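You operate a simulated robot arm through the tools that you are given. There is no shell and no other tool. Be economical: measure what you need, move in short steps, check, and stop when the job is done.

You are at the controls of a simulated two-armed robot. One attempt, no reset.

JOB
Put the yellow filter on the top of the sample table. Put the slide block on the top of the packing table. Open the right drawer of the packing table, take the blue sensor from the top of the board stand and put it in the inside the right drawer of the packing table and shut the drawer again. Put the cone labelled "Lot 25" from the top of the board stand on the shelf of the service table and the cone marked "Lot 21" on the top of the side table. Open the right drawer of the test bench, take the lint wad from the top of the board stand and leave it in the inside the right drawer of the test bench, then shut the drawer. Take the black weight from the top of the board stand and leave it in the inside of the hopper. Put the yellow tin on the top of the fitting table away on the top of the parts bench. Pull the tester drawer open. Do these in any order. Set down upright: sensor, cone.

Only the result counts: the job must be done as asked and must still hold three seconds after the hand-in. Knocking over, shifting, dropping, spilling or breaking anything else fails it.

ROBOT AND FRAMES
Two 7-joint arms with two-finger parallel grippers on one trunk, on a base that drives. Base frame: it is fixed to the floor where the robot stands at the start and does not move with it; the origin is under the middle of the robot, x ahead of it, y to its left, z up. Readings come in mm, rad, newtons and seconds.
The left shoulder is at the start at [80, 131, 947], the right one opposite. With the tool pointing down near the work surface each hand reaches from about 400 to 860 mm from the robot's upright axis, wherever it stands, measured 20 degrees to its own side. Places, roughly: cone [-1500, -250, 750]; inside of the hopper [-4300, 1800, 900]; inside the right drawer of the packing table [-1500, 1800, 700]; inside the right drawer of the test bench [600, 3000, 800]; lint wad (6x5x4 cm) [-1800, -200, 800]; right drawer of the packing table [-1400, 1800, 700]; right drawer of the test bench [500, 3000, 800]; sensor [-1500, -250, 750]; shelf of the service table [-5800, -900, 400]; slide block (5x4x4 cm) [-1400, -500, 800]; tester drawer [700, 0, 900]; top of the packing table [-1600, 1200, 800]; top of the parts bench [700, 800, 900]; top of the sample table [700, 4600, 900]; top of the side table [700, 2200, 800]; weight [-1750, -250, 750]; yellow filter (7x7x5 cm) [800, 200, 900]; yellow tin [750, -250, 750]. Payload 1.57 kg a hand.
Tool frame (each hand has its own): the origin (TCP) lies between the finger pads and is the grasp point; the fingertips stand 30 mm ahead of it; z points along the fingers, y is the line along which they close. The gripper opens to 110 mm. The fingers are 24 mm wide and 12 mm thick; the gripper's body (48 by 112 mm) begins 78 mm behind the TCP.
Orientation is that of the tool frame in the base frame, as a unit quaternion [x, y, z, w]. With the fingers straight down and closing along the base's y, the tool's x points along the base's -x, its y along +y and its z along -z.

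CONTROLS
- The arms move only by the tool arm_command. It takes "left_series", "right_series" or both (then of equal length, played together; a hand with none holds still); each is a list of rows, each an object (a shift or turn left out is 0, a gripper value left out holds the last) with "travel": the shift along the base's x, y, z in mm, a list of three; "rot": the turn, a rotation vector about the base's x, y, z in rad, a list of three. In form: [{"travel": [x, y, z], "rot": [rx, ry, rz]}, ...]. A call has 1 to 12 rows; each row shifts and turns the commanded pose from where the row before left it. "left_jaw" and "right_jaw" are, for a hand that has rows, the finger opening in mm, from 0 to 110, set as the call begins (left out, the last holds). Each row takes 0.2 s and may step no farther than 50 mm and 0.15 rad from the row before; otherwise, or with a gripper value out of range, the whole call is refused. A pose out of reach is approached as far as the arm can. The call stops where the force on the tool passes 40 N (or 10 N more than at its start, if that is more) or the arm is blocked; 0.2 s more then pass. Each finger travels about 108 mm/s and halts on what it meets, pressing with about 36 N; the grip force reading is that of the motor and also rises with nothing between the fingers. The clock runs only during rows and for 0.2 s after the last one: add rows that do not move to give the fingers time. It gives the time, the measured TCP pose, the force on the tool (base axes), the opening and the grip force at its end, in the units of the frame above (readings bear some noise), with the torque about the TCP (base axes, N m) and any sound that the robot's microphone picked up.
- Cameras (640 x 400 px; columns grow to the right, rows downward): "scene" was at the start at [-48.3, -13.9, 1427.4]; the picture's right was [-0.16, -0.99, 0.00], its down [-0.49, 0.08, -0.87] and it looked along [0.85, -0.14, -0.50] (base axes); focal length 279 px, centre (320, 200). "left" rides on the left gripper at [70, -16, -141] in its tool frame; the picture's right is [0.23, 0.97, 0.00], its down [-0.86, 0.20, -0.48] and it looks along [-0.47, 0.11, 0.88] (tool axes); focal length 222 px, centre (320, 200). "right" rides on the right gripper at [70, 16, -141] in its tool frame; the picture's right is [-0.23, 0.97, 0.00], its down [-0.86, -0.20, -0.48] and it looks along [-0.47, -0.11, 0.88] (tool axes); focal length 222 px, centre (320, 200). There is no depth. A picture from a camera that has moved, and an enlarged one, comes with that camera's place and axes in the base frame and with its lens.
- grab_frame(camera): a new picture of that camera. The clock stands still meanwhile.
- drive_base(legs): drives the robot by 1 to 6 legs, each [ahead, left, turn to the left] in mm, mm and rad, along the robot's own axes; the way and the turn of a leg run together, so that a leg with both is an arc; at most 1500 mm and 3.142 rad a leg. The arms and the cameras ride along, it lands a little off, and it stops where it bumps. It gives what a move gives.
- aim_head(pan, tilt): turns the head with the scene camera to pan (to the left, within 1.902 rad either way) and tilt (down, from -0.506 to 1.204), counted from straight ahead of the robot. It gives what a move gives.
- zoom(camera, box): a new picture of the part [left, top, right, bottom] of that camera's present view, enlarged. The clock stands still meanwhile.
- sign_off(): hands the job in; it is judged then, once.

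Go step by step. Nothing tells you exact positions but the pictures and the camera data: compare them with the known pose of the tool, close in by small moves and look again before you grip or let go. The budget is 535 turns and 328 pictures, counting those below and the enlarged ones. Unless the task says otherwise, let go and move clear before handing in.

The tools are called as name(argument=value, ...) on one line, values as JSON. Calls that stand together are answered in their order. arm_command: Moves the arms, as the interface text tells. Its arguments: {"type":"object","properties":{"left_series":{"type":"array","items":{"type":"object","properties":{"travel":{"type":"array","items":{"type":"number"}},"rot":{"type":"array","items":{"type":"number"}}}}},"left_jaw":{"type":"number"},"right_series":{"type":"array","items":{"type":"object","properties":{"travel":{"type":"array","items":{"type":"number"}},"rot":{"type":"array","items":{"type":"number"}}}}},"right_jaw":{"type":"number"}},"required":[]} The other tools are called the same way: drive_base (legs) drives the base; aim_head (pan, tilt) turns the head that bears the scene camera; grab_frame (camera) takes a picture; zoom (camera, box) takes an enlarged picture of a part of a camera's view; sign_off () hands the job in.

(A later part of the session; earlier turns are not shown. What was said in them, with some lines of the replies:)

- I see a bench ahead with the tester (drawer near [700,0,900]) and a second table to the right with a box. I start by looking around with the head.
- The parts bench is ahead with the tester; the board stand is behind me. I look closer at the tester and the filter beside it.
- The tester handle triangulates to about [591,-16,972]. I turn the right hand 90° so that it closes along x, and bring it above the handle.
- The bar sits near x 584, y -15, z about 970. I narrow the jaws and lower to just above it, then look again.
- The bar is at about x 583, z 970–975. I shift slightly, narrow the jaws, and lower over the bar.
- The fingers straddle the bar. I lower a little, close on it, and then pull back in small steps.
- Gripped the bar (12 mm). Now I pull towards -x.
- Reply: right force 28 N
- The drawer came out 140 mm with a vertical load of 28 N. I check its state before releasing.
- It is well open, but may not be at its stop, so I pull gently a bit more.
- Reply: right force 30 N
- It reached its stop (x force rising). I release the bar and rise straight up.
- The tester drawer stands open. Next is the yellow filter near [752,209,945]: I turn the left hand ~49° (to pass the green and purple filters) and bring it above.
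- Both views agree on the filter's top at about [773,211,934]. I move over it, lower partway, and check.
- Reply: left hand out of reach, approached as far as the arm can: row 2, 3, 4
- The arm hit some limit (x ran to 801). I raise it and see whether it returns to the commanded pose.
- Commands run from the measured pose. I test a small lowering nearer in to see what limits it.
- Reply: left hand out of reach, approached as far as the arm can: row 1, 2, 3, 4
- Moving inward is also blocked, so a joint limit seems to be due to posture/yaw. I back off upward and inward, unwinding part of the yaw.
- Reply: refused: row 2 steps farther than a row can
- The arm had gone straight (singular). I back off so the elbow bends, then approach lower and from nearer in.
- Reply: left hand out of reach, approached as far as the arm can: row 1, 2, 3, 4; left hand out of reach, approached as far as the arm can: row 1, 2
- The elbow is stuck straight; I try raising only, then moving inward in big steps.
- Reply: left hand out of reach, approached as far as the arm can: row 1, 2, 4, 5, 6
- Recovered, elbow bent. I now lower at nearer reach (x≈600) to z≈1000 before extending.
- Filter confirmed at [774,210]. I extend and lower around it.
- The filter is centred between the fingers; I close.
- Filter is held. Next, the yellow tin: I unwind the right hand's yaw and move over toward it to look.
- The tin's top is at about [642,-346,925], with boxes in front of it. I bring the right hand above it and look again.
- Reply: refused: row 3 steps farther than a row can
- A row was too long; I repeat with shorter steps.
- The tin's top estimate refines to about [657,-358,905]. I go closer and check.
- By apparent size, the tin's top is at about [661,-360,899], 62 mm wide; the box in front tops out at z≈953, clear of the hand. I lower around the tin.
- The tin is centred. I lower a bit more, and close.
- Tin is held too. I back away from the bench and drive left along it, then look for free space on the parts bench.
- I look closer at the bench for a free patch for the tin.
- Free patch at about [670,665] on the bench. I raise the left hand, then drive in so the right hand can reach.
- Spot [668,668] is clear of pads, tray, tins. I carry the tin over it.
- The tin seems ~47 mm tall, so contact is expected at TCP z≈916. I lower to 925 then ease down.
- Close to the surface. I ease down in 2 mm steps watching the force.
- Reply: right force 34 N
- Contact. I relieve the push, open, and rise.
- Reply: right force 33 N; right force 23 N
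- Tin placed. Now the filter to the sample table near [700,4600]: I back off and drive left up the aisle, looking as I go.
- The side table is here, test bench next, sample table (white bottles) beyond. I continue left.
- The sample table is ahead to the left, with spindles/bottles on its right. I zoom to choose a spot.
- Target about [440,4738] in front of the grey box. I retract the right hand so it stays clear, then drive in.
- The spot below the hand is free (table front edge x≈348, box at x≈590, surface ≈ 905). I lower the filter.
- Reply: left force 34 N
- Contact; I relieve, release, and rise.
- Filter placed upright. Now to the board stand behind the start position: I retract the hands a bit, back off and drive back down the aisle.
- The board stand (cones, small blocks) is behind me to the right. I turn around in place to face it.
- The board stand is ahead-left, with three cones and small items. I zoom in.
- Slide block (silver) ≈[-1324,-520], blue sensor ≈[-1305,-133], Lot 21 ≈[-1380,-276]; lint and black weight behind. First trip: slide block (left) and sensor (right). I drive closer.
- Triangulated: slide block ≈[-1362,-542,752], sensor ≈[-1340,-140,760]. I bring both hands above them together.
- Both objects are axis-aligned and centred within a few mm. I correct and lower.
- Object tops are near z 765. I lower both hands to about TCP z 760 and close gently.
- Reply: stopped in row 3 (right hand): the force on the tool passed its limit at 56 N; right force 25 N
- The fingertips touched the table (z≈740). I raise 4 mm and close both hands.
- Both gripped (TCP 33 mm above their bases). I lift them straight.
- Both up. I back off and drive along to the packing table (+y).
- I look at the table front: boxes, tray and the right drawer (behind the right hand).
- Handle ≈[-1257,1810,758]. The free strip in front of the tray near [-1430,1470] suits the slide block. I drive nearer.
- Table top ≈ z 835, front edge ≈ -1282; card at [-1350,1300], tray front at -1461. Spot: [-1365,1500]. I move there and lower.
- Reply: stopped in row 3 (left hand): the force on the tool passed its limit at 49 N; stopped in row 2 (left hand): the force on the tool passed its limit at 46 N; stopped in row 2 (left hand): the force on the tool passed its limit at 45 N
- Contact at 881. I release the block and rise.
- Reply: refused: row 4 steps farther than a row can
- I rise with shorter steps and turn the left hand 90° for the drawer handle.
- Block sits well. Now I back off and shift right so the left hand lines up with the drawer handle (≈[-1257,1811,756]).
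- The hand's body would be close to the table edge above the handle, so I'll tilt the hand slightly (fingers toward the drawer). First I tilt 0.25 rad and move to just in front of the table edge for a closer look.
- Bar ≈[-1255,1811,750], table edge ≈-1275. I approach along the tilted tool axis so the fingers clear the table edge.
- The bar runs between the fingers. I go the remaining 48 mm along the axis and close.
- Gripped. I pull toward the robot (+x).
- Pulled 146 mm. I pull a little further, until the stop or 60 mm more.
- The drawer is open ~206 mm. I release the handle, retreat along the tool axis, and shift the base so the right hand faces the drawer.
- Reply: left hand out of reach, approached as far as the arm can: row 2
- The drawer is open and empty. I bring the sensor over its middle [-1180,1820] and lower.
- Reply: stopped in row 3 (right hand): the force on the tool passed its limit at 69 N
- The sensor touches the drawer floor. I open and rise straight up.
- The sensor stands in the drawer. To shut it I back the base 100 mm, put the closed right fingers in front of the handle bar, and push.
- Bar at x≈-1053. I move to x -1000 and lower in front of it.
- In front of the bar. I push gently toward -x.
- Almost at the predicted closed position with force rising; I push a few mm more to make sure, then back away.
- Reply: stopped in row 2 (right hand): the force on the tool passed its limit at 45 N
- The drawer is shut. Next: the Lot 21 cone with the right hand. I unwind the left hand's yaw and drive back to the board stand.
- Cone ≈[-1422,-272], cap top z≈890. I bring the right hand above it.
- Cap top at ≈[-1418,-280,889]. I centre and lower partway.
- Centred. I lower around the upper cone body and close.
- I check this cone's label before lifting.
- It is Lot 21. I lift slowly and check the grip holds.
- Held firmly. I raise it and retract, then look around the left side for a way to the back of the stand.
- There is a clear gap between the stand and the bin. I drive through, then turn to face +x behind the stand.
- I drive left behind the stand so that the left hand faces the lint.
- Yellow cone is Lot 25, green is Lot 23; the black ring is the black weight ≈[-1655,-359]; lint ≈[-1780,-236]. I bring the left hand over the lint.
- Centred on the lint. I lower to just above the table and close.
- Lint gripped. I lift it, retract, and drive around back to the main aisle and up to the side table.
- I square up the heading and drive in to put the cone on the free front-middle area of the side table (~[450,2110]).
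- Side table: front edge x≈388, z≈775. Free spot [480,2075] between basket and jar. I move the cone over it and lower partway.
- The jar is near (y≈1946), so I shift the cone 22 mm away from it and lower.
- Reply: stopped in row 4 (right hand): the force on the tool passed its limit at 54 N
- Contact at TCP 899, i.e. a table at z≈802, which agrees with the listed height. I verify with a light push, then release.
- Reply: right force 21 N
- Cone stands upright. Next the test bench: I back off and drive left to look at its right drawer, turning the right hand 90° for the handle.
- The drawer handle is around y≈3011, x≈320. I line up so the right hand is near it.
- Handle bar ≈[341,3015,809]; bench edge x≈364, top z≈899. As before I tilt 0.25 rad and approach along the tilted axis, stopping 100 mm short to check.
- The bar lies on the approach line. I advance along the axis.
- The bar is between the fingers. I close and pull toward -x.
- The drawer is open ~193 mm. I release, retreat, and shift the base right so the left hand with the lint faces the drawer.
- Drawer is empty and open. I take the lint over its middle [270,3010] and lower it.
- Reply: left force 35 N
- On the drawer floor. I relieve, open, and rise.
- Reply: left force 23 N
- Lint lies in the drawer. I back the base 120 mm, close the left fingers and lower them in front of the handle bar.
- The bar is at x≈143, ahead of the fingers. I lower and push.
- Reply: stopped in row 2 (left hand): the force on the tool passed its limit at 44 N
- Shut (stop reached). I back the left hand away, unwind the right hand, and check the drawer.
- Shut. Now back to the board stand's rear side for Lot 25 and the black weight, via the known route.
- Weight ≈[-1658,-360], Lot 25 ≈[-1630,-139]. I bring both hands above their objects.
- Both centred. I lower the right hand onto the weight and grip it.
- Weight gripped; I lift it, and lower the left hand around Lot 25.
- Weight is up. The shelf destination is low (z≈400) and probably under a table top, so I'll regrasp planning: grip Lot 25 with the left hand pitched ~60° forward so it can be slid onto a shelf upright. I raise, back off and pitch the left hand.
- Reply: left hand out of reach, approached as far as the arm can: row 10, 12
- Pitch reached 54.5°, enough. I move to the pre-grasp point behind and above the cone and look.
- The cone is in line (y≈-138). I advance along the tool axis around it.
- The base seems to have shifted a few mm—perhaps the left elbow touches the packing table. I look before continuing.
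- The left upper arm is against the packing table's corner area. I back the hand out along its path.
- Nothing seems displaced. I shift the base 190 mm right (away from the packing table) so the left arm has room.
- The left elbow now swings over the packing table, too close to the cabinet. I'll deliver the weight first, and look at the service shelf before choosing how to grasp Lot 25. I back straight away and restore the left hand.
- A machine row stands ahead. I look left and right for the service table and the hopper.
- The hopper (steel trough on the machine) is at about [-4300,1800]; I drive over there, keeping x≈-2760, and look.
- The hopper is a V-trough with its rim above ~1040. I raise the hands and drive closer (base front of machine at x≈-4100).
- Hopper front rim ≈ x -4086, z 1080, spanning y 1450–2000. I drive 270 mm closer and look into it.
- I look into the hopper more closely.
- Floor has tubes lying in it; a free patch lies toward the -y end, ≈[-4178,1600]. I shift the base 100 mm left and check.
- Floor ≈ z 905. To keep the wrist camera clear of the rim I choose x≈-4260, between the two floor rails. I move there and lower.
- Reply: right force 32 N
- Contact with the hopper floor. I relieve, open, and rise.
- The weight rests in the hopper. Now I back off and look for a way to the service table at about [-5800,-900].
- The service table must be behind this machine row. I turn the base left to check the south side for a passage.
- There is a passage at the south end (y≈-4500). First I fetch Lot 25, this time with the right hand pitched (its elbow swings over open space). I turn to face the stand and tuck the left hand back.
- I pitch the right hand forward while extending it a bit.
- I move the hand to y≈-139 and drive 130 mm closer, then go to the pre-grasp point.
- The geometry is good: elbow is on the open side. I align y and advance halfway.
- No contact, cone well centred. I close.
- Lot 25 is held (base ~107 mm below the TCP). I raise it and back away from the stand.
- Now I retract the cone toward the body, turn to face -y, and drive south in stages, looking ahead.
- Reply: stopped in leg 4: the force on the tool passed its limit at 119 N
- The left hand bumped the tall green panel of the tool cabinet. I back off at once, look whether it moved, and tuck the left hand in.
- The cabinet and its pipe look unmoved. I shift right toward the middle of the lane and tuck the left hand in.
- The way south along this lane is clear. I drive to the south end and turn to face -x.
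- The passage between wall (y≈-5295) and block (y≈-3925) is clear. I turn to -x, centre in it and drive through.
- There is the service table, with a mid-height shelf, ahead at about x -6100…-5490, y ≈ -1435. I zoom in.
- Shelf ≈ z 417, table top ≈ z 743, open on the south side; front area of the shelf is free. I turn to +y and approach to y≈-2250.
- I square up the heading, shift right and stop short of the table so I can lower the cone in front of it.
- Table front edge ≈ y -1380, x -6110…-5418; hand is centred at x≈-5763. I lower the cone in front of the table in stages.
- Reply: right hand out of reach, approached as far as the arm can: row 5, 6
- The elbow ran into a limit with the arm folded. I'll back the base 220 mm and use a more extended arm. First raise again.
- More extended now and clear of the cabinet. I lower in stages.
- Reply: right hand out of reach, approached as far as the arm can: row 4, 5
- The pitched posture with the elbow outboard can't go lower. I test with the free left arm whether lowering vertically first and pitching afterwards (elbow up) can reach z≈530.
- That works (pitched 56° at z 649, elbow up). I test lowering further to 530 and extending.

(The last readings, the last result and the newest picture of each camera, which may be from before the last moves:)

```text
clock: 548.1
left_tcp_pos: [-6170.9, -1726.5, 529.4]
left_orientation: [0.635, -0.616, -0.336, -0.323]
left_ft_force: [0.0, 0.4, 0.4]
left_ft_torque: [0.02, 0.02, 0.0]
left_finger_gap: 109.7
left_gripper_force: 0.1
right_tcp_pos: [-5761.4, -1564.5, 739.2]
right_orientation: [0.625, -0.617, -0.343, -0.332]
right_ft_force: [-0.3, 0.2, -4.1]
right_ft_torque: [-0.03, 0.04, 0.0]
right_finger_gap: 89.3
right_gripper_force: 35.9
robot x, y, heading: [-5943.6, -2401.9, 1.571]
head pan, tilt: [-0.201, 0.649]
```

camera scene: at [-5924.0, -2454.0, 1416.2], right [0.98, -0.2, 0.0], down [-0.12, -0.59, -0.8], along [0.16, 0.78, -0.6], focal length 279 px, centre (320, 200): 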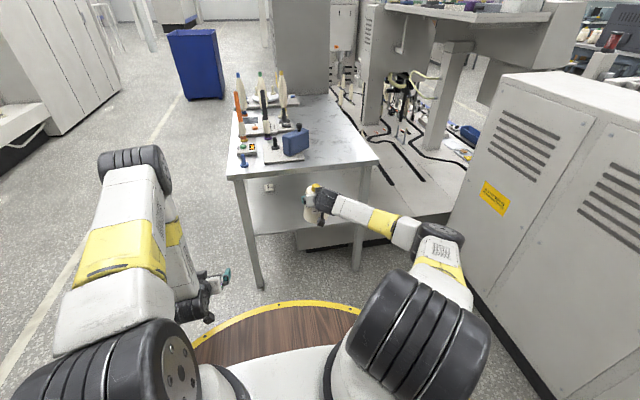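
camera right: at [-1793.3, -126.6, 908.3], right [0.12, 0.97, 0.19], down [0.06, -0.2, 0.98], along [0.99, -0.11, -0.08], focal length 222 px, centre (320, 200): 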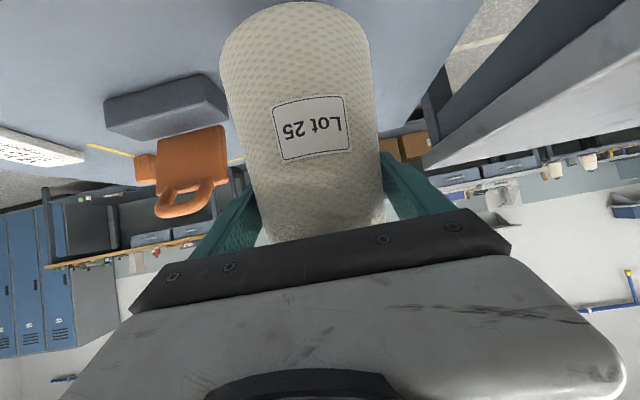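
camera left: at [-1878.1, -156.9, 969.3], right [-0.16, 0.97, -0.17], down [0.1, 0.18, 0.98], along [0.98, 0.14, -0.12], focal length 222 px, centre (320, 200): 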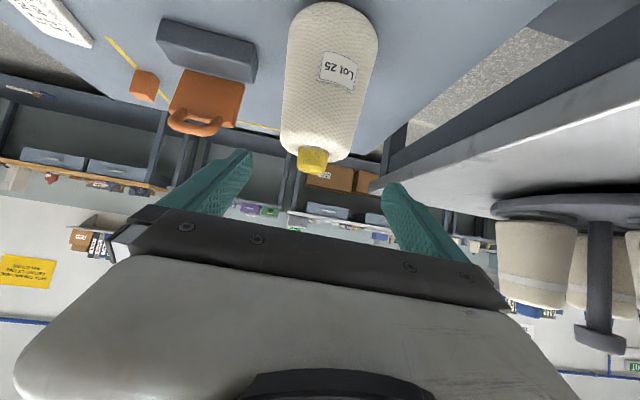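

The left arm can reach it with the elbow up. I bring the right arm to the same configuration: raise, retract, turn vertical, lower, and pitch up again—watching the cone.

arm_command(right_series=[{"travel": [0, 0, 40]}, {"travel": [0, 0, 40]}, {"travel": [0, 0, 40]}, {"travel": [0, -20, 40]}, {"travel": [0, -20, 40]}, {"travel": [0, -20, 40]}, {"travel": [0, -30, 30]}, {"travel": [0, -40, 0]}], left_series=[{"travel": [0, -40, 40]}, {"travel": [0, -40, 0]}, {}, {}, {}, {}, {}, {}])

arm_command(right_series=[{"rot": [-0.1, 0, 0]}, {"rot": [-0.1, 0, 0]}, {"rot": [-0.1, 0, 0]}, {"rot": [-0.1, 0, 0]}, {"rot": [-0.1, 0, 0]}, {"rot": [-0.1, 0, 0]}, {"rot": [-0.1, 0, 0]}, {"rot": [-0.1, 0, 0]}, {"rot": [-0.1, 0, 0]}, {"rot": [-0.1, 0, 0]}])

grab_frame(camera="right")

grab_frame(camera="scene")

```text
refused: row 1 steps farther than a row can; nothing moved
```

```text
clock: 550.3
left_tcp_pos: [-6171.9, -1726.1, 530.7]
left_orientation: [0.635, -0.616, -0.337, -0.322]
left_ft_force: [-0.1, 0.0, 0.3]
left_ft_torque: [-0.02, 0.02, 0.05]
left_finger_gap: 109.8
left_gripper_force: 0.1
right_tcp_pos: [-5761.3, -1589.2, 736.8]
right_orientation: [0.708, -0.706, -0.001, 0.0]
right_ft_force: [1.0, 0.1, -2.7]
right_ft_torque: [0.1, 0.0, -0.04]
right_finger_gap: 89.4
right_gripper_force: 36.0
right hand out of reach, approached as far as the arm can: row 10
robot x, y, heading: [-5940.1, -2398.3, 1.569]
head pan, tilt: [-0.201, 0.649]
```

```text
115 pictures are left
camera right: at [-5778.9, -1659.5, 878.0], right [-0.97, 0.23, 0.0], down [0.2, 0.86, 0.48], along [0.11, 0.47, -0.88], focal length 222 px, centre (320, 200)
```

right: 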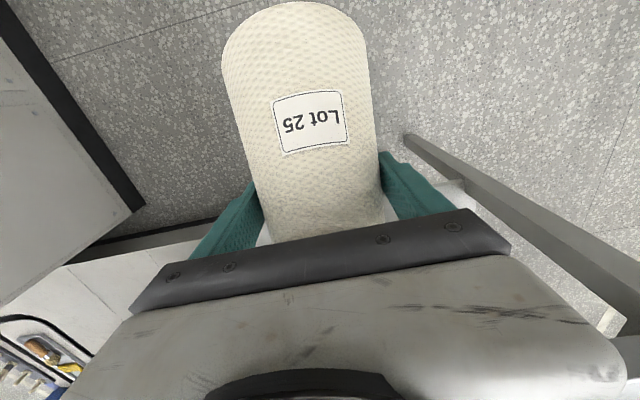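

```text
114 pictures are left
camera scene: at [-5924.2, -2453.9, 1416.2], right [0.98, -0.2, 0.0], down [-0.12, -0.59, -0.8], along [0.16, 0.78, -0.6], focal length 279 px, centre (320, 200)
```

scene: 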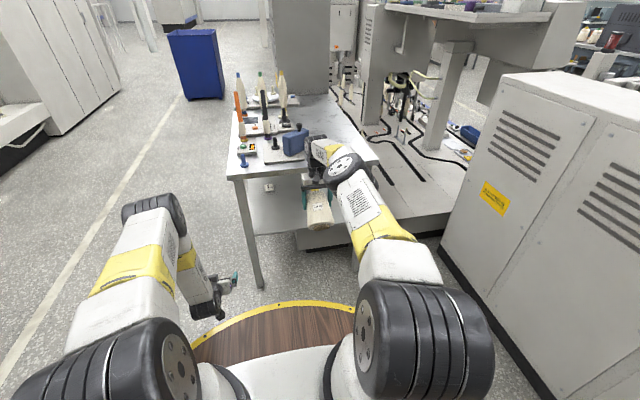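

Despite the refused raise, the hand unpitched safely and the cone hasn't slipped (label at the same place). I retract to bend the elbow, then lower.

arm_command(right_series=[{"travel": [0, -40, 10]}, {"travel": [0, -40, 10]}, {"travel": [0, -40, 0]}, {"travel": [0, -40, 0]}])

arm_command(right_series=[{"travel": [0, 0, -30]}, {"travel": [0, 0, -30]}, {"travel": [0, 0, -30]}])

grab_frame(camera="scene")

```text
clock: 551.3
left_tcp_pos: [-6170.2, -1725.9, 530.9]
left_orientation: [0.634, -0.617, -0.336, -0.323]
left_ft_force: [0.4, -0.4, -0.4]
left_ft_torque: [0.0, 0.03, 0.01]
left_finger_gap: 110.0
left_gripper_force: 0.1
right_tcp_pos: [-5761.4, -1747.4, 756.1]
right_orientation: [-0.707, 0.708, 0.001, 0.0]
right_ft_force: [-0.6, 0.1, -4.5]
right_ft_torque: [0.09, 0.02, 0.01]
right_finger_gap: 89.0
right_gripper_force: 35.6
robot x, y, heading: [-5945.2, -2399.7, 1.573]
head pan, tilt: [-0.201, 0.649]
```

```text
clock: 552.1
left_tcp_pos: [-6170.9, -1725.9, 530.3]
left_orientation: [0.635, -0.617, -0.335, -0.322]
left_ft_force: [-0.6, -0.9, 1.4]
left_ft_torque: [0.02, 0.04, 0.04]
left_finger_gap: 110.1
left_gripper_force: 0.0
right_tcp_pos: [-5762.2, -1750.0, 666.7]
right_orientation: [-0.707, 0.707, 0.001, 0.001]
right_ft_force: [0.9, -0.4, -3.0]
right_ft_torque: [0.11, 0.02, 0.02]
right_finger_gap: 89.2
right_gripper_force: 36.0
robot x, y, heading: [-5944.9, -2401.9, 1.565]
head pan, tilt: [-0.201, 0.649]
```

```text
113 pictures are left
camera scene: at [-5924.2, -2454.1, 1416.2], right [0.98, -0.2, 0.0], down [-0.12, -0.59, -0.8], along [0.16, 0.78, -0.6], focal length 279 px, centre (320, 200)
```

scene: 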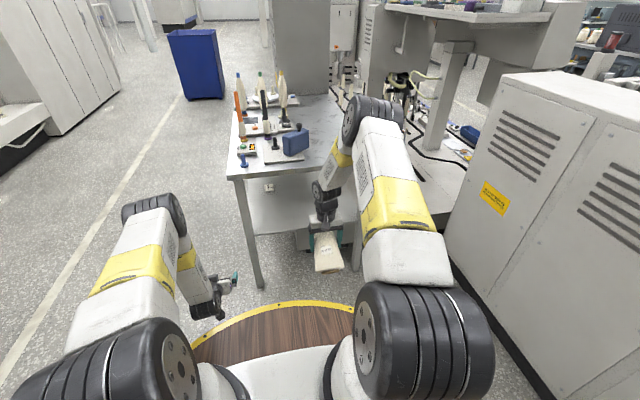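

Elbow is up now. I pitch the hand forward again by 1.0 rad and look.

arm_command(right_series=[{"rot": [0.1, 0, 0]}, {"rot": [0.1, 0, 0]}, {"rot": [0.1, 0, 0]}, {"rot": [0.1, 0, 0]}, {"rot": [0.1, 0, 0]}, {"rot": [0.1, 0, 0]}, {"rot": [0.1, 0, 0]}, {"rot": [0.1, 0, 0]}, {"rot": [0.1, 0, 0]}, {"rot": [0.1, 0, 0]}])

grab_frame(camera="scene")

grab_frame(camera="right")

```text
clock: 554.3
left_tcp_pos: [-6172.2, -1726.6, 530.6]
left_orientation: [0.635, -0.616, -0.336, -0.323]
left_ft_force: [0.1, -0.1, 0.9]
left_ft_torque: [0.03, 0.03, -0.02]
left_finger_gap: 110.0
left_gripper_force: 0.0
right_tcp_pos: [-5761.2, -1748.8, 667.1]
right_orientation: [0.62, -0.62, -0.34, -0.34]
right_ft_force: [0.6, -0.6, -3.6]
right_ft_torque: [-0.01, 0.0, -0.01]
right_finger_gap: 89.0
right_gripper_force: 36.3
robot x, y, heading: [-5943.8, -2399.0, 1.571]
head pan, tilt: [-0.201, 0.649]
```

```text
112 pictures are left
camera scene: at [-5924.3, -2454.0, 1416.2], right [0.98, -0.2, 0.0], down [-0.12, -0.59, -0.8], along [0.16, 0.78, -0.6], focal length 279 px, centre (320, 200)
```

scene: 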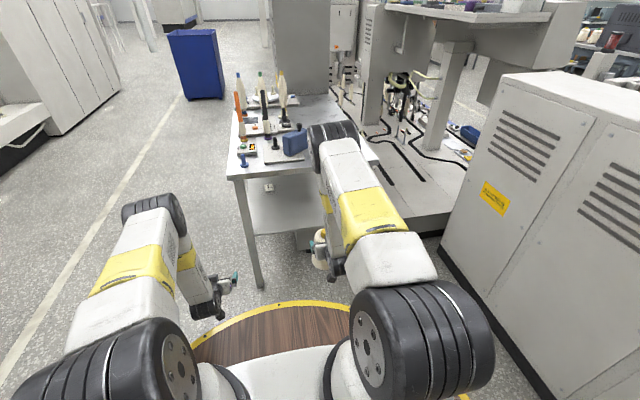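

```text
111 pictures are left
camera right: at [-5778.7, -1907.2, 683.8], right [-0.97, 0.12, 0.19], down [0.2, 0.06, 0.98], along [0.11, 0.99, -0.08], focal length 222 px, centre (320, 200)
```

right: 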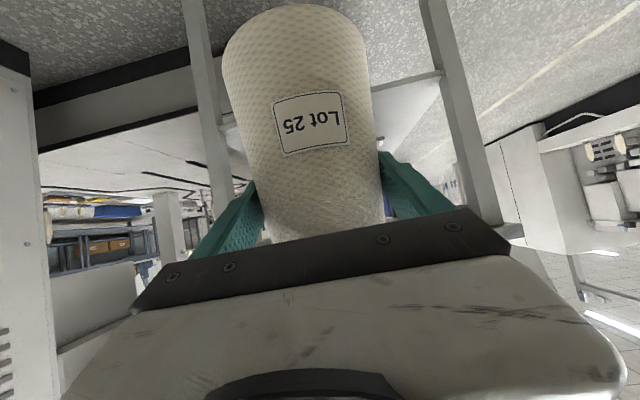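

The cone is upright again with elbow up. I lower to TCP z≈560 and look at the shelf level.

arm_command(right_series=[{"travel": [0, 0, -36]}, {"travel": [0, 0, -36]}, {"travel": [0, 0, -35]}])

grab_frame(camera="right")

grab_frame(camera="left")

zoom(camera="scene", box=[220, 140, 420, 300])

```text
clock: 555.1
left_tcp_pos: [-6171.0, -1726.4, 530.5]
left_orientation: [0.635, -0.616, -0.336, -0.322]
left_ft_force: [-0.8, 0.5, -0.4]
left_ft_torque: [0.02, -0.01, 0.01]
left_finger_gap: 109.9
left_gripper_force: 0.1
right_tcp_pos: [-5761.9, -1748.0, 560.2]
right_orientation: [0.621, -0.62, -0.34, -0.339]
right_ft_force: [-0.8, 0.3, -2.0]
right_ft_torque: [-0.04, -0.03, 0.02]
right_finger_gap: 89.1
right_gripper_force: 36.0
robot x, y, heading: [-5942.4, -2402.3, 1.571]
head pan, tilt: [-0.201, 0.649]
```

```text
110 pictures are left
camera right: at [-5779.2, -1906.3, 577.6], right [-0.97, 0.12, 0.19], down [0.2, 0.06, 0.98], along [0.11, 0.99, -0.08], focal length 222 px, centre (320, 200)
```

right: 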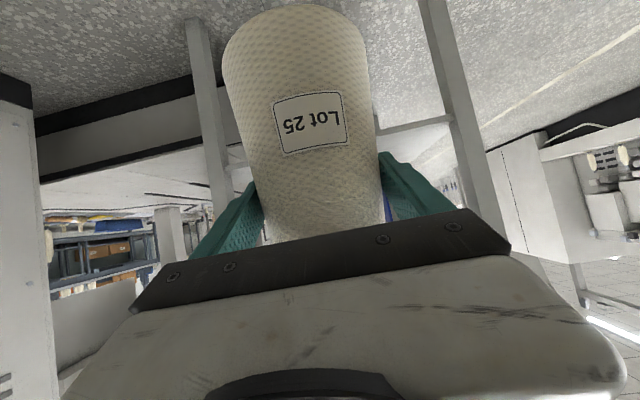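

```text
109 pictures are left
camera left: at [-6150.6, -1881.0, 553.0], right [-0.97, -0.16, -0.18], down [-0.2, 0.08, 0.98], along [-0.14, 0.98, -0.11], focal length 222 px, centre (320, 200)
```

left: 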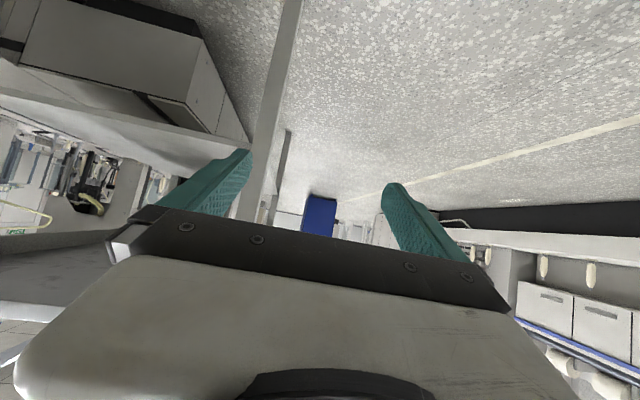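

```text
2.50 times, centred on (320, 220) of scene
camera zoom: at [-5924.3, -2454.0, 1416.2], right [0.98, -0.2, 0.0], down [-0.12, -0.59, -0.8], along [0.16, 0.78, -0.6], focal length 698 px, centre (320, 150)
```

zoom: 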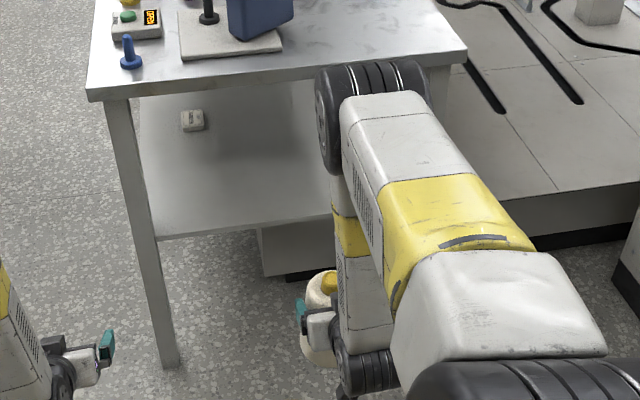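

Shelf top ≈ z 420, underside of the table top ≈ 754. I first pull the left hand back and up, out of the way.

arm_command(left_series=[{"travel": [0, -30, 38]}, {"travel": [0, -30, 38]}, {"travel": [0, -30, 38], "rot": [-0.14, 0, 0]}, {"travel": [0, -30, 38], "rot": [-0.14, 0, 0]}, {"travel": [0, -30, 38], "rot": [-0.14, 0, 0]}, {"travel": [0, -30, 38], "rot": [-0.14, 0, 0]}, {"travel": [0, -30, 38], "rot": [-0.14, 0, 0]}, {"travel": [-20, -30, 38], "rot": [-0.14, 0, 0]}, {"travel": [-20, -30, 38], "rot": [-0.14, 0, 0]}, {"travel": [-20, 0, 40]}, {"travel": [-20, 0, 40]}])

drive_base(legs=[[230, 0, 0]])

grab_frame(camera="scene")

grab_frame(camera="right")

```text
refused: row 8 steps farther than a row can; nothing moved
```

```text
clock: 556.8
left_tcp_pos: [-6169.0, -1497.5, 529.7]
left_orientation: [0.633, -0.618, -0.335, -0.324]
left_ft_force: [0.2, -0.4, -0.5]
left_ft_torque: [-0.01, -0.03, 0.01]
left_finger_gap: 110.0
left_gripper_force: 0.0
right_tcp_pos: [-5758.6, -1520.4, 560.9]
right_orientation: [-0.62, 0.621, 0.34, 0.339]
right_ft_force: [0.1, 0.0, -3.8]
right_ft_torque: [-0.01, -0.01, 0.03]
right_finger_gap: 89.3
right_gripper_force: 36.0
robot x, y, heading: [-5944.8, -2169.5, 1.562]
head pan, tilt: [-0.201, 0.649]
```

```text
107 pictures are left
camera scene: at [-5923.9, -2225.1, 1416.2], right [0.98, -0.2, 0.0], down [-0.12, -0.59, -0.8], along [0.16, 0.78, -0.6], focal length 279 px, centre (320, 200)
```

scene: 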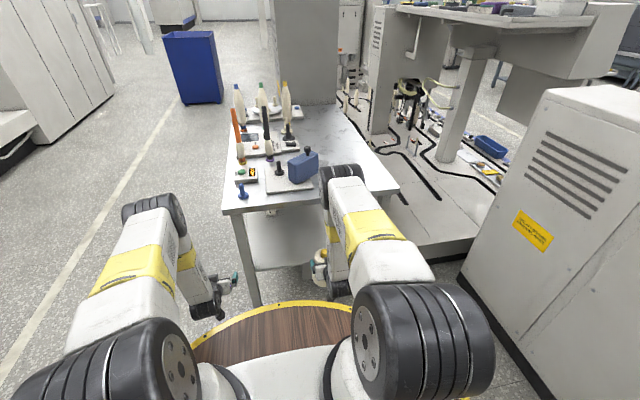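

```text
106 pictures are left
camera right: at [-5777.7, -1678.0, 577.8], right [-0.97, 0.12, 0.19], down [0.2, 0.06, 0.98], along [0.11, 0.99, -0.08], focal length 222 px, centre (320, 200)
```

right: 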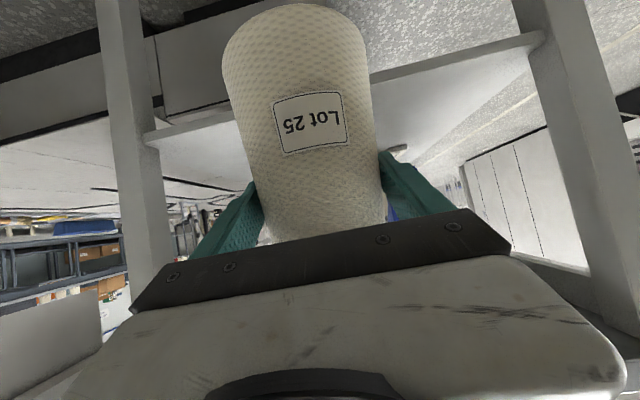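

I must retract the left hand before advancing further; done with shorter steps now.

arm_command(left_series=[{"travel": [0, -30, 38]}, {"travel": [0, -30, 38]}, {"travel": [0, -30, 38], "rot": [-0.14, 0, 0]}, {"travel": [0, -30, 38], "rot": [-0.14, 0, 0]}, {"travel": [0, -30, 38], "rot": [-0.14, 0, 0]}, {"travel": [0, -30, 38], "rot": [-0.14, 0, 0]}, {"travel": [0, -30, 38], "rot": [-0.14, 0, 0]}, {"travel": [0, -30, 38], "rot": [-0.14, 0, 0]}, {"travel": [0, -30, 38], "rot": [-0.14, 0, 0]}, {"travel": [-25, 0, 40]}, {"travel": [-25, 0, 40]}])

```text
clock: 559.2
left_tcp_pos: [-6218.2, -1767.8, 954.9]
left_orientation: [0.711, -0.703, -0.005, 0.015]
left_ft_force: [0.0, 0.8, 0.3]
left_ft_torque: [-0.02, 0.01, 0.01]
left_finger_gap: 109.8
left_gripper_force: 0.0
right_tcp_pos: [-5759.6, -1520.7, 559.1]
right_orientation: [-0.62, 0.622, 0.339, 0.339]
right_ft_force: [0.8, -0.6, -4.2]
right_ft_torque: [-0.01, -0.01, -0.02]
right_finger_gap: 89.3
right_gripper_force: 35.9
robot x, y, heading: [-5943.0, -2172.7, 1.57]
head pan, tilt: [-0.201, 0.649]
```

Clear. I drive in: first 130 mm, and check.

drive_base(legs=[[130, 0, 0]])

grab_frame(camera="right")

grab_frame(camera="scene")

```text
clock: 560.5
left_tcp_pos: [-6217.5, -1638.9, 953.5]
left_orientation: [0.711, -0.703, -0.006, 0.014]
left_ft_force: [0.2, 0.4, 0.5]
left_ft_torque: [0.0, 0.0, 0.02]
left_finger_gap: 109.9
left_gripper_force: 0.0
right_tcp_pos: [-5758.4, -1391.3, 559.7]
right_orientation: [-0.62, 0.621, 0.339, 0.339]
right_ft_force: [-0.4, 0.2, -3.6]
right_ft_torque: [0.01, 0.01, -0.02]
right_finger_gap: 89.4
right_gripper_force: 36.3
robot x, y, heading: [-5941.5, -2045.6, 1.565]
head pan, tilt: [-0.201, 0.649]
```

```text
105 pictures are left
camera right: at [-5776.8, -1549.4, 577.8], right [-0.97, 0.13, 0.19], down [0.2, 0.06, 0.98], along [0.11, 0.99, -0.08], focal length 222 px, centre (320, 200)
```

right: 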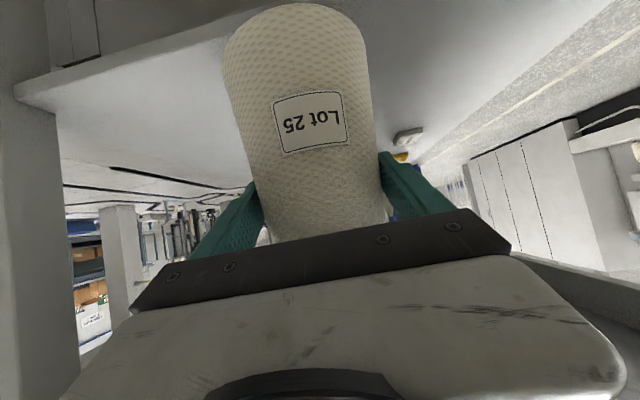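

```text
104 pictures are left
camera scene: at [-5923.5, -2096.4, 1416.2], right [0.98, -0.2, 0.0], down [-0.12, -0.59, -0.8], along [0.16, 0.78, -0.6], focal length 279 px, centre (320, 200)
```

scene: 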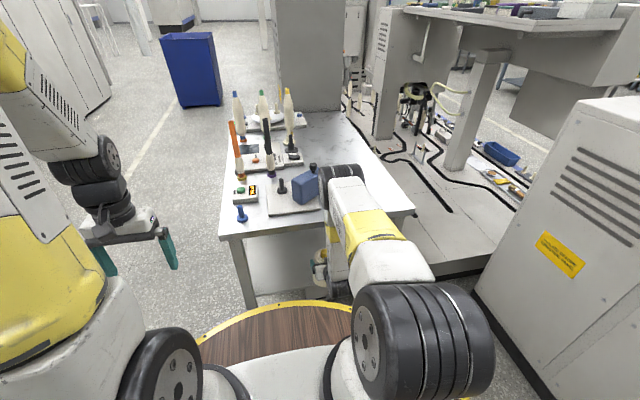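

drive_base(legs=[[125, 0, 0]])

grab_frame(camera="right")

zoom(camera="scene", box=[200, 130, 440, 320])

```text
clock: 561.9
left_tcp_pos: [-6216.0, -1516.6, 953.7]
left_orientation: [0.71, -0.704, -0.005, 0.014]
left_ft_force: [0.6, -0.5, 0.2]
left_ft_torque: [-0.04, -0.02, 0.01]
left_finger_gap: 110.3
left_gripper_force: 0.1
right_tcp_pos: [-5758.7, -1277.2, 555.8]
right_orientation: [-0.623, 0.624, 0.333, 0.334]
right_ft_force: [-0.6, 0.1, -4.0]
right_ft_torque: [-0.02, 0.03, 0.01]
right_finger_gap: 89.0
right_gripper_force: 35.9
robot x, y, heading: [-5943.9, -1920.0, 1.567]
head pan, tilt: [-0.201, 0.649]
stopped in leg 1: the robot was blocked; the commanded pose is now the measured one
```

```text
103 pictures are left
camera right: at [-5777.0, -1434.8, 575.7], right [-0.97, 0.13, 0.19], down [0.2, 0.08, 0.98], along [0.11, 0.99, -0.1], focal length 222 px, centre (320, 200)
```

right: 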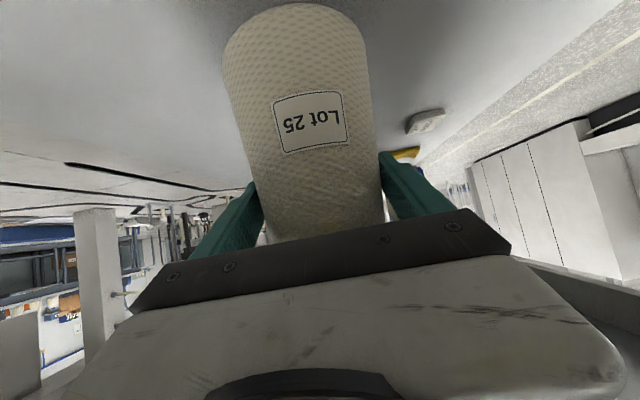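

```text
2.11 times, centred on (320, 225) of scene
camera zoom: at [-5923.2, -1973.8, 1416.1], right [0.98, -0.2, 0.0], down [-0.12, -0.59, -0.8], along [0.16, 0.78, -0.6], focal length 588 px, centre (320, 147)
```

zoom: 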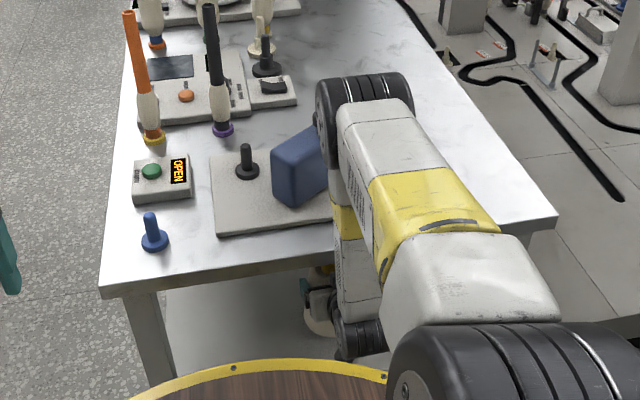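

The forearm just touched the table's front edge (about 105 mm in, enough). I back off 15 mm and restore the pose.

drive_base(legs=[[-15, 0, 0]])

```text
clock: 562.7
left_tcp_pos: [-6217.7, -1530.9, 953.0]
left_orientation: [0.711, -0.703, -0.005, 0.014]
left_ft_force: [0.3, -0.3, 0.4]
left_ft_torque: [0.02, 0.01, -0.01]
left_finger_gap: 110.1
left_gripper_force: 0.0
right_tcp_pos: [-5759.3, -1290.6, 556.2]
right_orientation: [-0.623, 0.624, 0.334, 0.334]
right_ft_force: [-0.1, -0.9, -3.9]
right_ft_torque: [0.0, 0.0, 0.0]
right_finger_gap: 88.7
right_gripper_force: 35.8
robot x, y, heading: [-5938.4, -1937.5, 1.567]
head pan, tilt: [-0.201, 0.649]
```

I restore the exact pitch and lower the cone gently to the shelf.

arm_command(right_series=[{"rot": [0.018, 0, 0]}, {"travel": [0, 0, -8]}, {"travel": [0, 0, -6]}, {"travel": [0, 0, -4]}, {"travel": [0, 0, -3]}])

grab_frame(camera="right")

```text
clock: 563.9
left_tcp_pos: [-6217.2, -1531.7, 953.0]
left_orientation: [0.711, -0.704, -0.005, 0.014]
left_ft_force: [0.4, -0.4, -0.2]
left_ft_torque: [0.01, -0.02, 0.0]
left_finger_gap: 109.9
left_gripper_force: 0.1
right_tcp_pos: [-5758.2, -1290.5, 535.0]
right_orientation: [0.62, -0.62, -0.34, -0.339]
right_ft_force: [-0.4, -1.0, -2.6]
right_ft_torque: [-0.03, -0.03, 0.03]
right_finger_gap: 88.9
right_gripper_force: 36.3
robot x, y, heading: [-5941.5, -1932.4, 1.572]
head pan, tilt: [-0.201, 0.649]
```

```text
101 pictures are left
camera right: at [-5776.9, -1448.8, 551.9], right [-0.97, 0.12, 0.19], down [0.2, 0.06, 0.98], along [0.11, 0.99, -0.08], focal length 222 px, centre (320, 200)
```

right: 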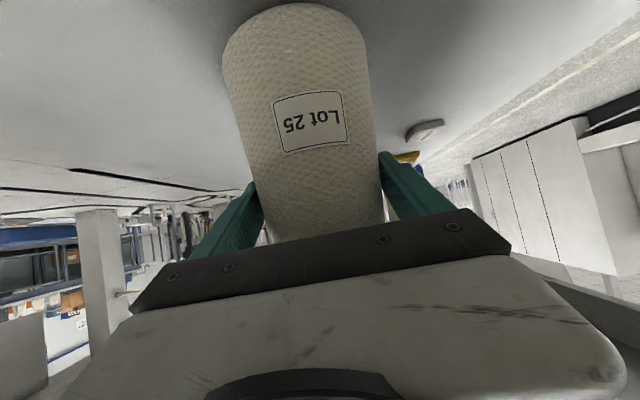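

arm_command(right_series=[{"travel": [0, 0, -3]}, {"travel": [0, 0, -3]}, {"travel": [0, 0, -2]}, {"travel": [0, 0, -2]}])

```text
clock: 564.8
left_tcp_pos: [-6217.0, -1533.0, 953.0]
left_orientation: [0.711, -0.703, -0.006, 0.014]
left_ft_force: [-0.5, 0.2, 0.0]
left_ft_torque: [-0.02, 0.01, -0.03]
left_finger_gap: 110.0
left_gripper_force: 0.0
right_tcp_pos: [-5758.2, -1288.4, 530.2]
right_orientation: [-0.616, 0.62, 0.343, 0.344]
right_ft_force: [-0.8, -5.1, 10.4]
right_ft_torque: [-0.27, 0.33, 0.13]
right_finger_gap: 89.0
right_gripper_force: 36.2
robot x, y, heading: [-5941.8, -1938.0, 1.57]
head pan, tilt: [-0.201, 0.649]
stopped in row 4 (right hand): the force on the tool passed its limit at 44 N (the readings are from after the stop); the commanded pose is now the measured one
```

Contact with the shelf (z≈423). I open the fingers and check the cone before retreating.

arm_command(right_series=[{}, {}, {}], right_jaw=110)

grab_frame(camera="right")

```text
clock: 565.6
left_tcp_pos: [-6216.2, -1531.0, 952.8]
left_orientation: [0.711, -0.703, -0.006, 0.014]
left_ft_force: [0.0, 0.4, 0.0]
left_ft_torque: [-0.03, 0.0, -0.03]
left_finger_gap: 110.0
left_gripper_force: 0.0
right_tcp_pos: [-5758.6, -1288.3, 529.7]
right_orientation: [-0.617, 0.62, 0.342, 0.343]
right_ft_force: [0.5, -0.2, 0.3]
right_ft_torque: [0.01, 0.01, -0.01]
right_finger_gap: 109.9
right_gripper_force: 0.1
robot x, y, heading: [-5941.3, -1934.8, 1.568]
head pan, tilt: [-0.201, 0.649]
```

```text
100 pictures are left
camera right: at [-5776.6, -1445.9, 544.9], right [-0.97, 0.12, 0.19], down [0.2, 0.05, 0.98], along [0.11, 0.99, -0.07], focal length 222 px, centre (320, 200)
```

right: 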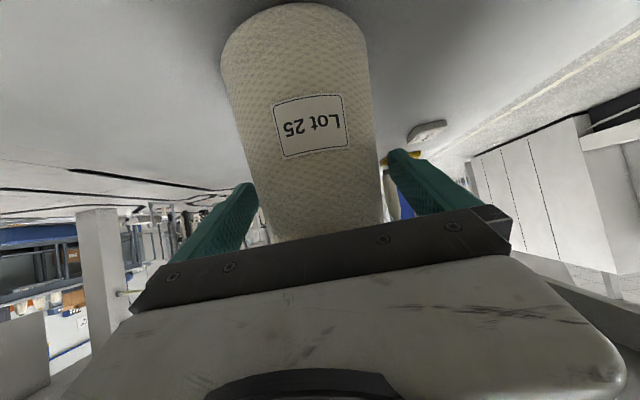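

The cone stands free. I retreat along the tool axis.

arm_command(right_series=[{"travel": [0, -17, 10]}, {"travel": [0, -17, 10]}, {"travel": [0, -17, 10]}, {"travel": [0, -17, 10]}, {"travel": [0, -17, 10]}])

grab_frame(camera="right")

```text
clock: 566.8
left_tcp_pos: [-6216.9, -1531.0, 953.0]
left_orientation: [0.711, -0.703, -0.005, 0.014]
left_ft_force: [0.3, -0.5, 1.0]
left_ft_torque: [0.01, 0.02, 0.01]
left_finger_gap: 109.7
left_gripper_force: 0.1
right_tcp_pos: [-5758.2, -1373.7, 580.7]
right_orientation: [-0.617, 0.62, 0.342, 0.343]
right_ft_force: [-1.3, 0.6, 0.3]
right_ft_torque: [0.02, 0.01, -0.01]
right_finger_gap: 109.8
right_gripper_force: 0.1
robot x, y, heading: [-5942.2, -1933.5, 1.564]
head pan, tilt: [-0.201, 0.649]
```

```text
99 pictures are left
camera right: at [-5778.0, -1532.0, 595.4], right [-0.97, 0.12, 0.19], down [0.2, 0.05, 0.98], along [0.11, 0.99, -0.07], focal length 222 px, centre (320, 200)
```

right: 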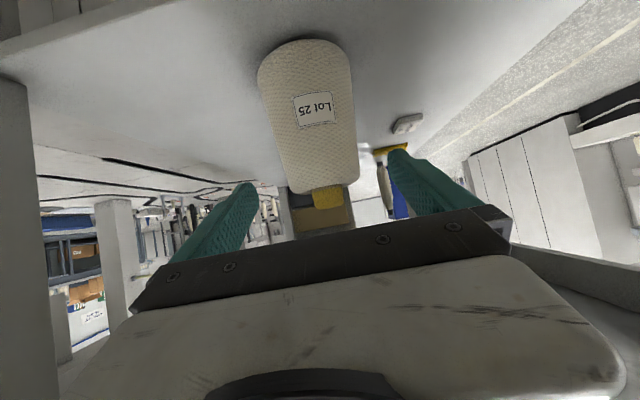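

Lot 25 stands on the shelf. I drive back clear and take a final look.

drive_base(legs=[[-400, 0, 0]])

aim_head(pan=-0.05, tilt=0.6)

grab_frame(camera="scene")

```text
clock: 569.3
left_tcp_pos: [-6221.5, -1934.9, 953.1]
left_orientation: [0.714, -0.7, -0.005, 0.015]
left_ft_force: [0.0, -0.1, -0.1]
left_ft_torque: [0.0, 0.0, 0.02]
left_finger_gap: 110.0
left_gripper_force: 0.2
right_tcp_pos: [-5763.2, -1774.4, 579.8]
right_orientation: [0.619, -0.617, -0.343, -0.342]
right_ft_force: [0.4, 0.0, 0.2]
right_ft_torque: [-0.02, 0.0, 0.02]
right_finger_gap: 110.3
right_gripper_force: 0.1
robot x, y, heading: [-5942.7, -2337.9, 1.575]
head pan, tilt: [-0.201, 0.649]
```

```text
clock: 570.0
left_tcp_pos: [-6219.7, -1935.1, 954.6]
left_orientation: [0.714, -0.7, -0.006, 0.015]
left_ft_force: [0.1, 0.2, -0.3]
left_ft_torque: [-0.02, -0.01, -0.01]
left_finger_gap: 110.0
left_gripper_force: 0.0
right_tcp_pos: [-5764.0, -1775.3, 578.4]
right_orientation: [0.619, -0.618, -0.344, -0.343]
right_ft_force: [1.2, 0.0, 0.5]
right_ft_torque: [-0.03, -0.02, 0.0]
right_finger_gap: 110.1
right_gripper_force: 0.0
robot x, y, heading: [-5942.0, -2332.5, 1.575]
head pan, tilt: [-0.051, 0.6]
```

```text
98 pictures are left
camera scene: at [-5935.6, -2387.0, 1420.4], right [1.0, -0.05, 0.0], down [-0.03, -0.56, -0.82], along [0.04, 0.82, -0.57], focal length 279 px, centre (320, 200)
```

scene: 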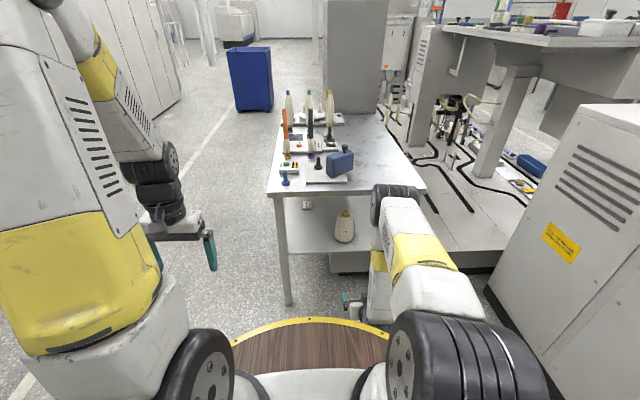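

Lot 25 stands upright on the shelf, both hands are empty and clear, and all other parts of the job were checked when done. I hand in.

sign_off()

```text
The job is handed in.
```

I finished every item on the list and handed the job in, with both hands empty and clear. I don't have the verdict.

- **Bump on the way:** the left hand hit the green tool cabinet south of the board stand, peaking at 119 N. It looked unmoved afterwards.
- **Lighter touches:** while reaching for Lot 25, the left arm touched something at the packing table corner, and nothing looked displaced. The right forearm touched the service table's front edge while I placed it.
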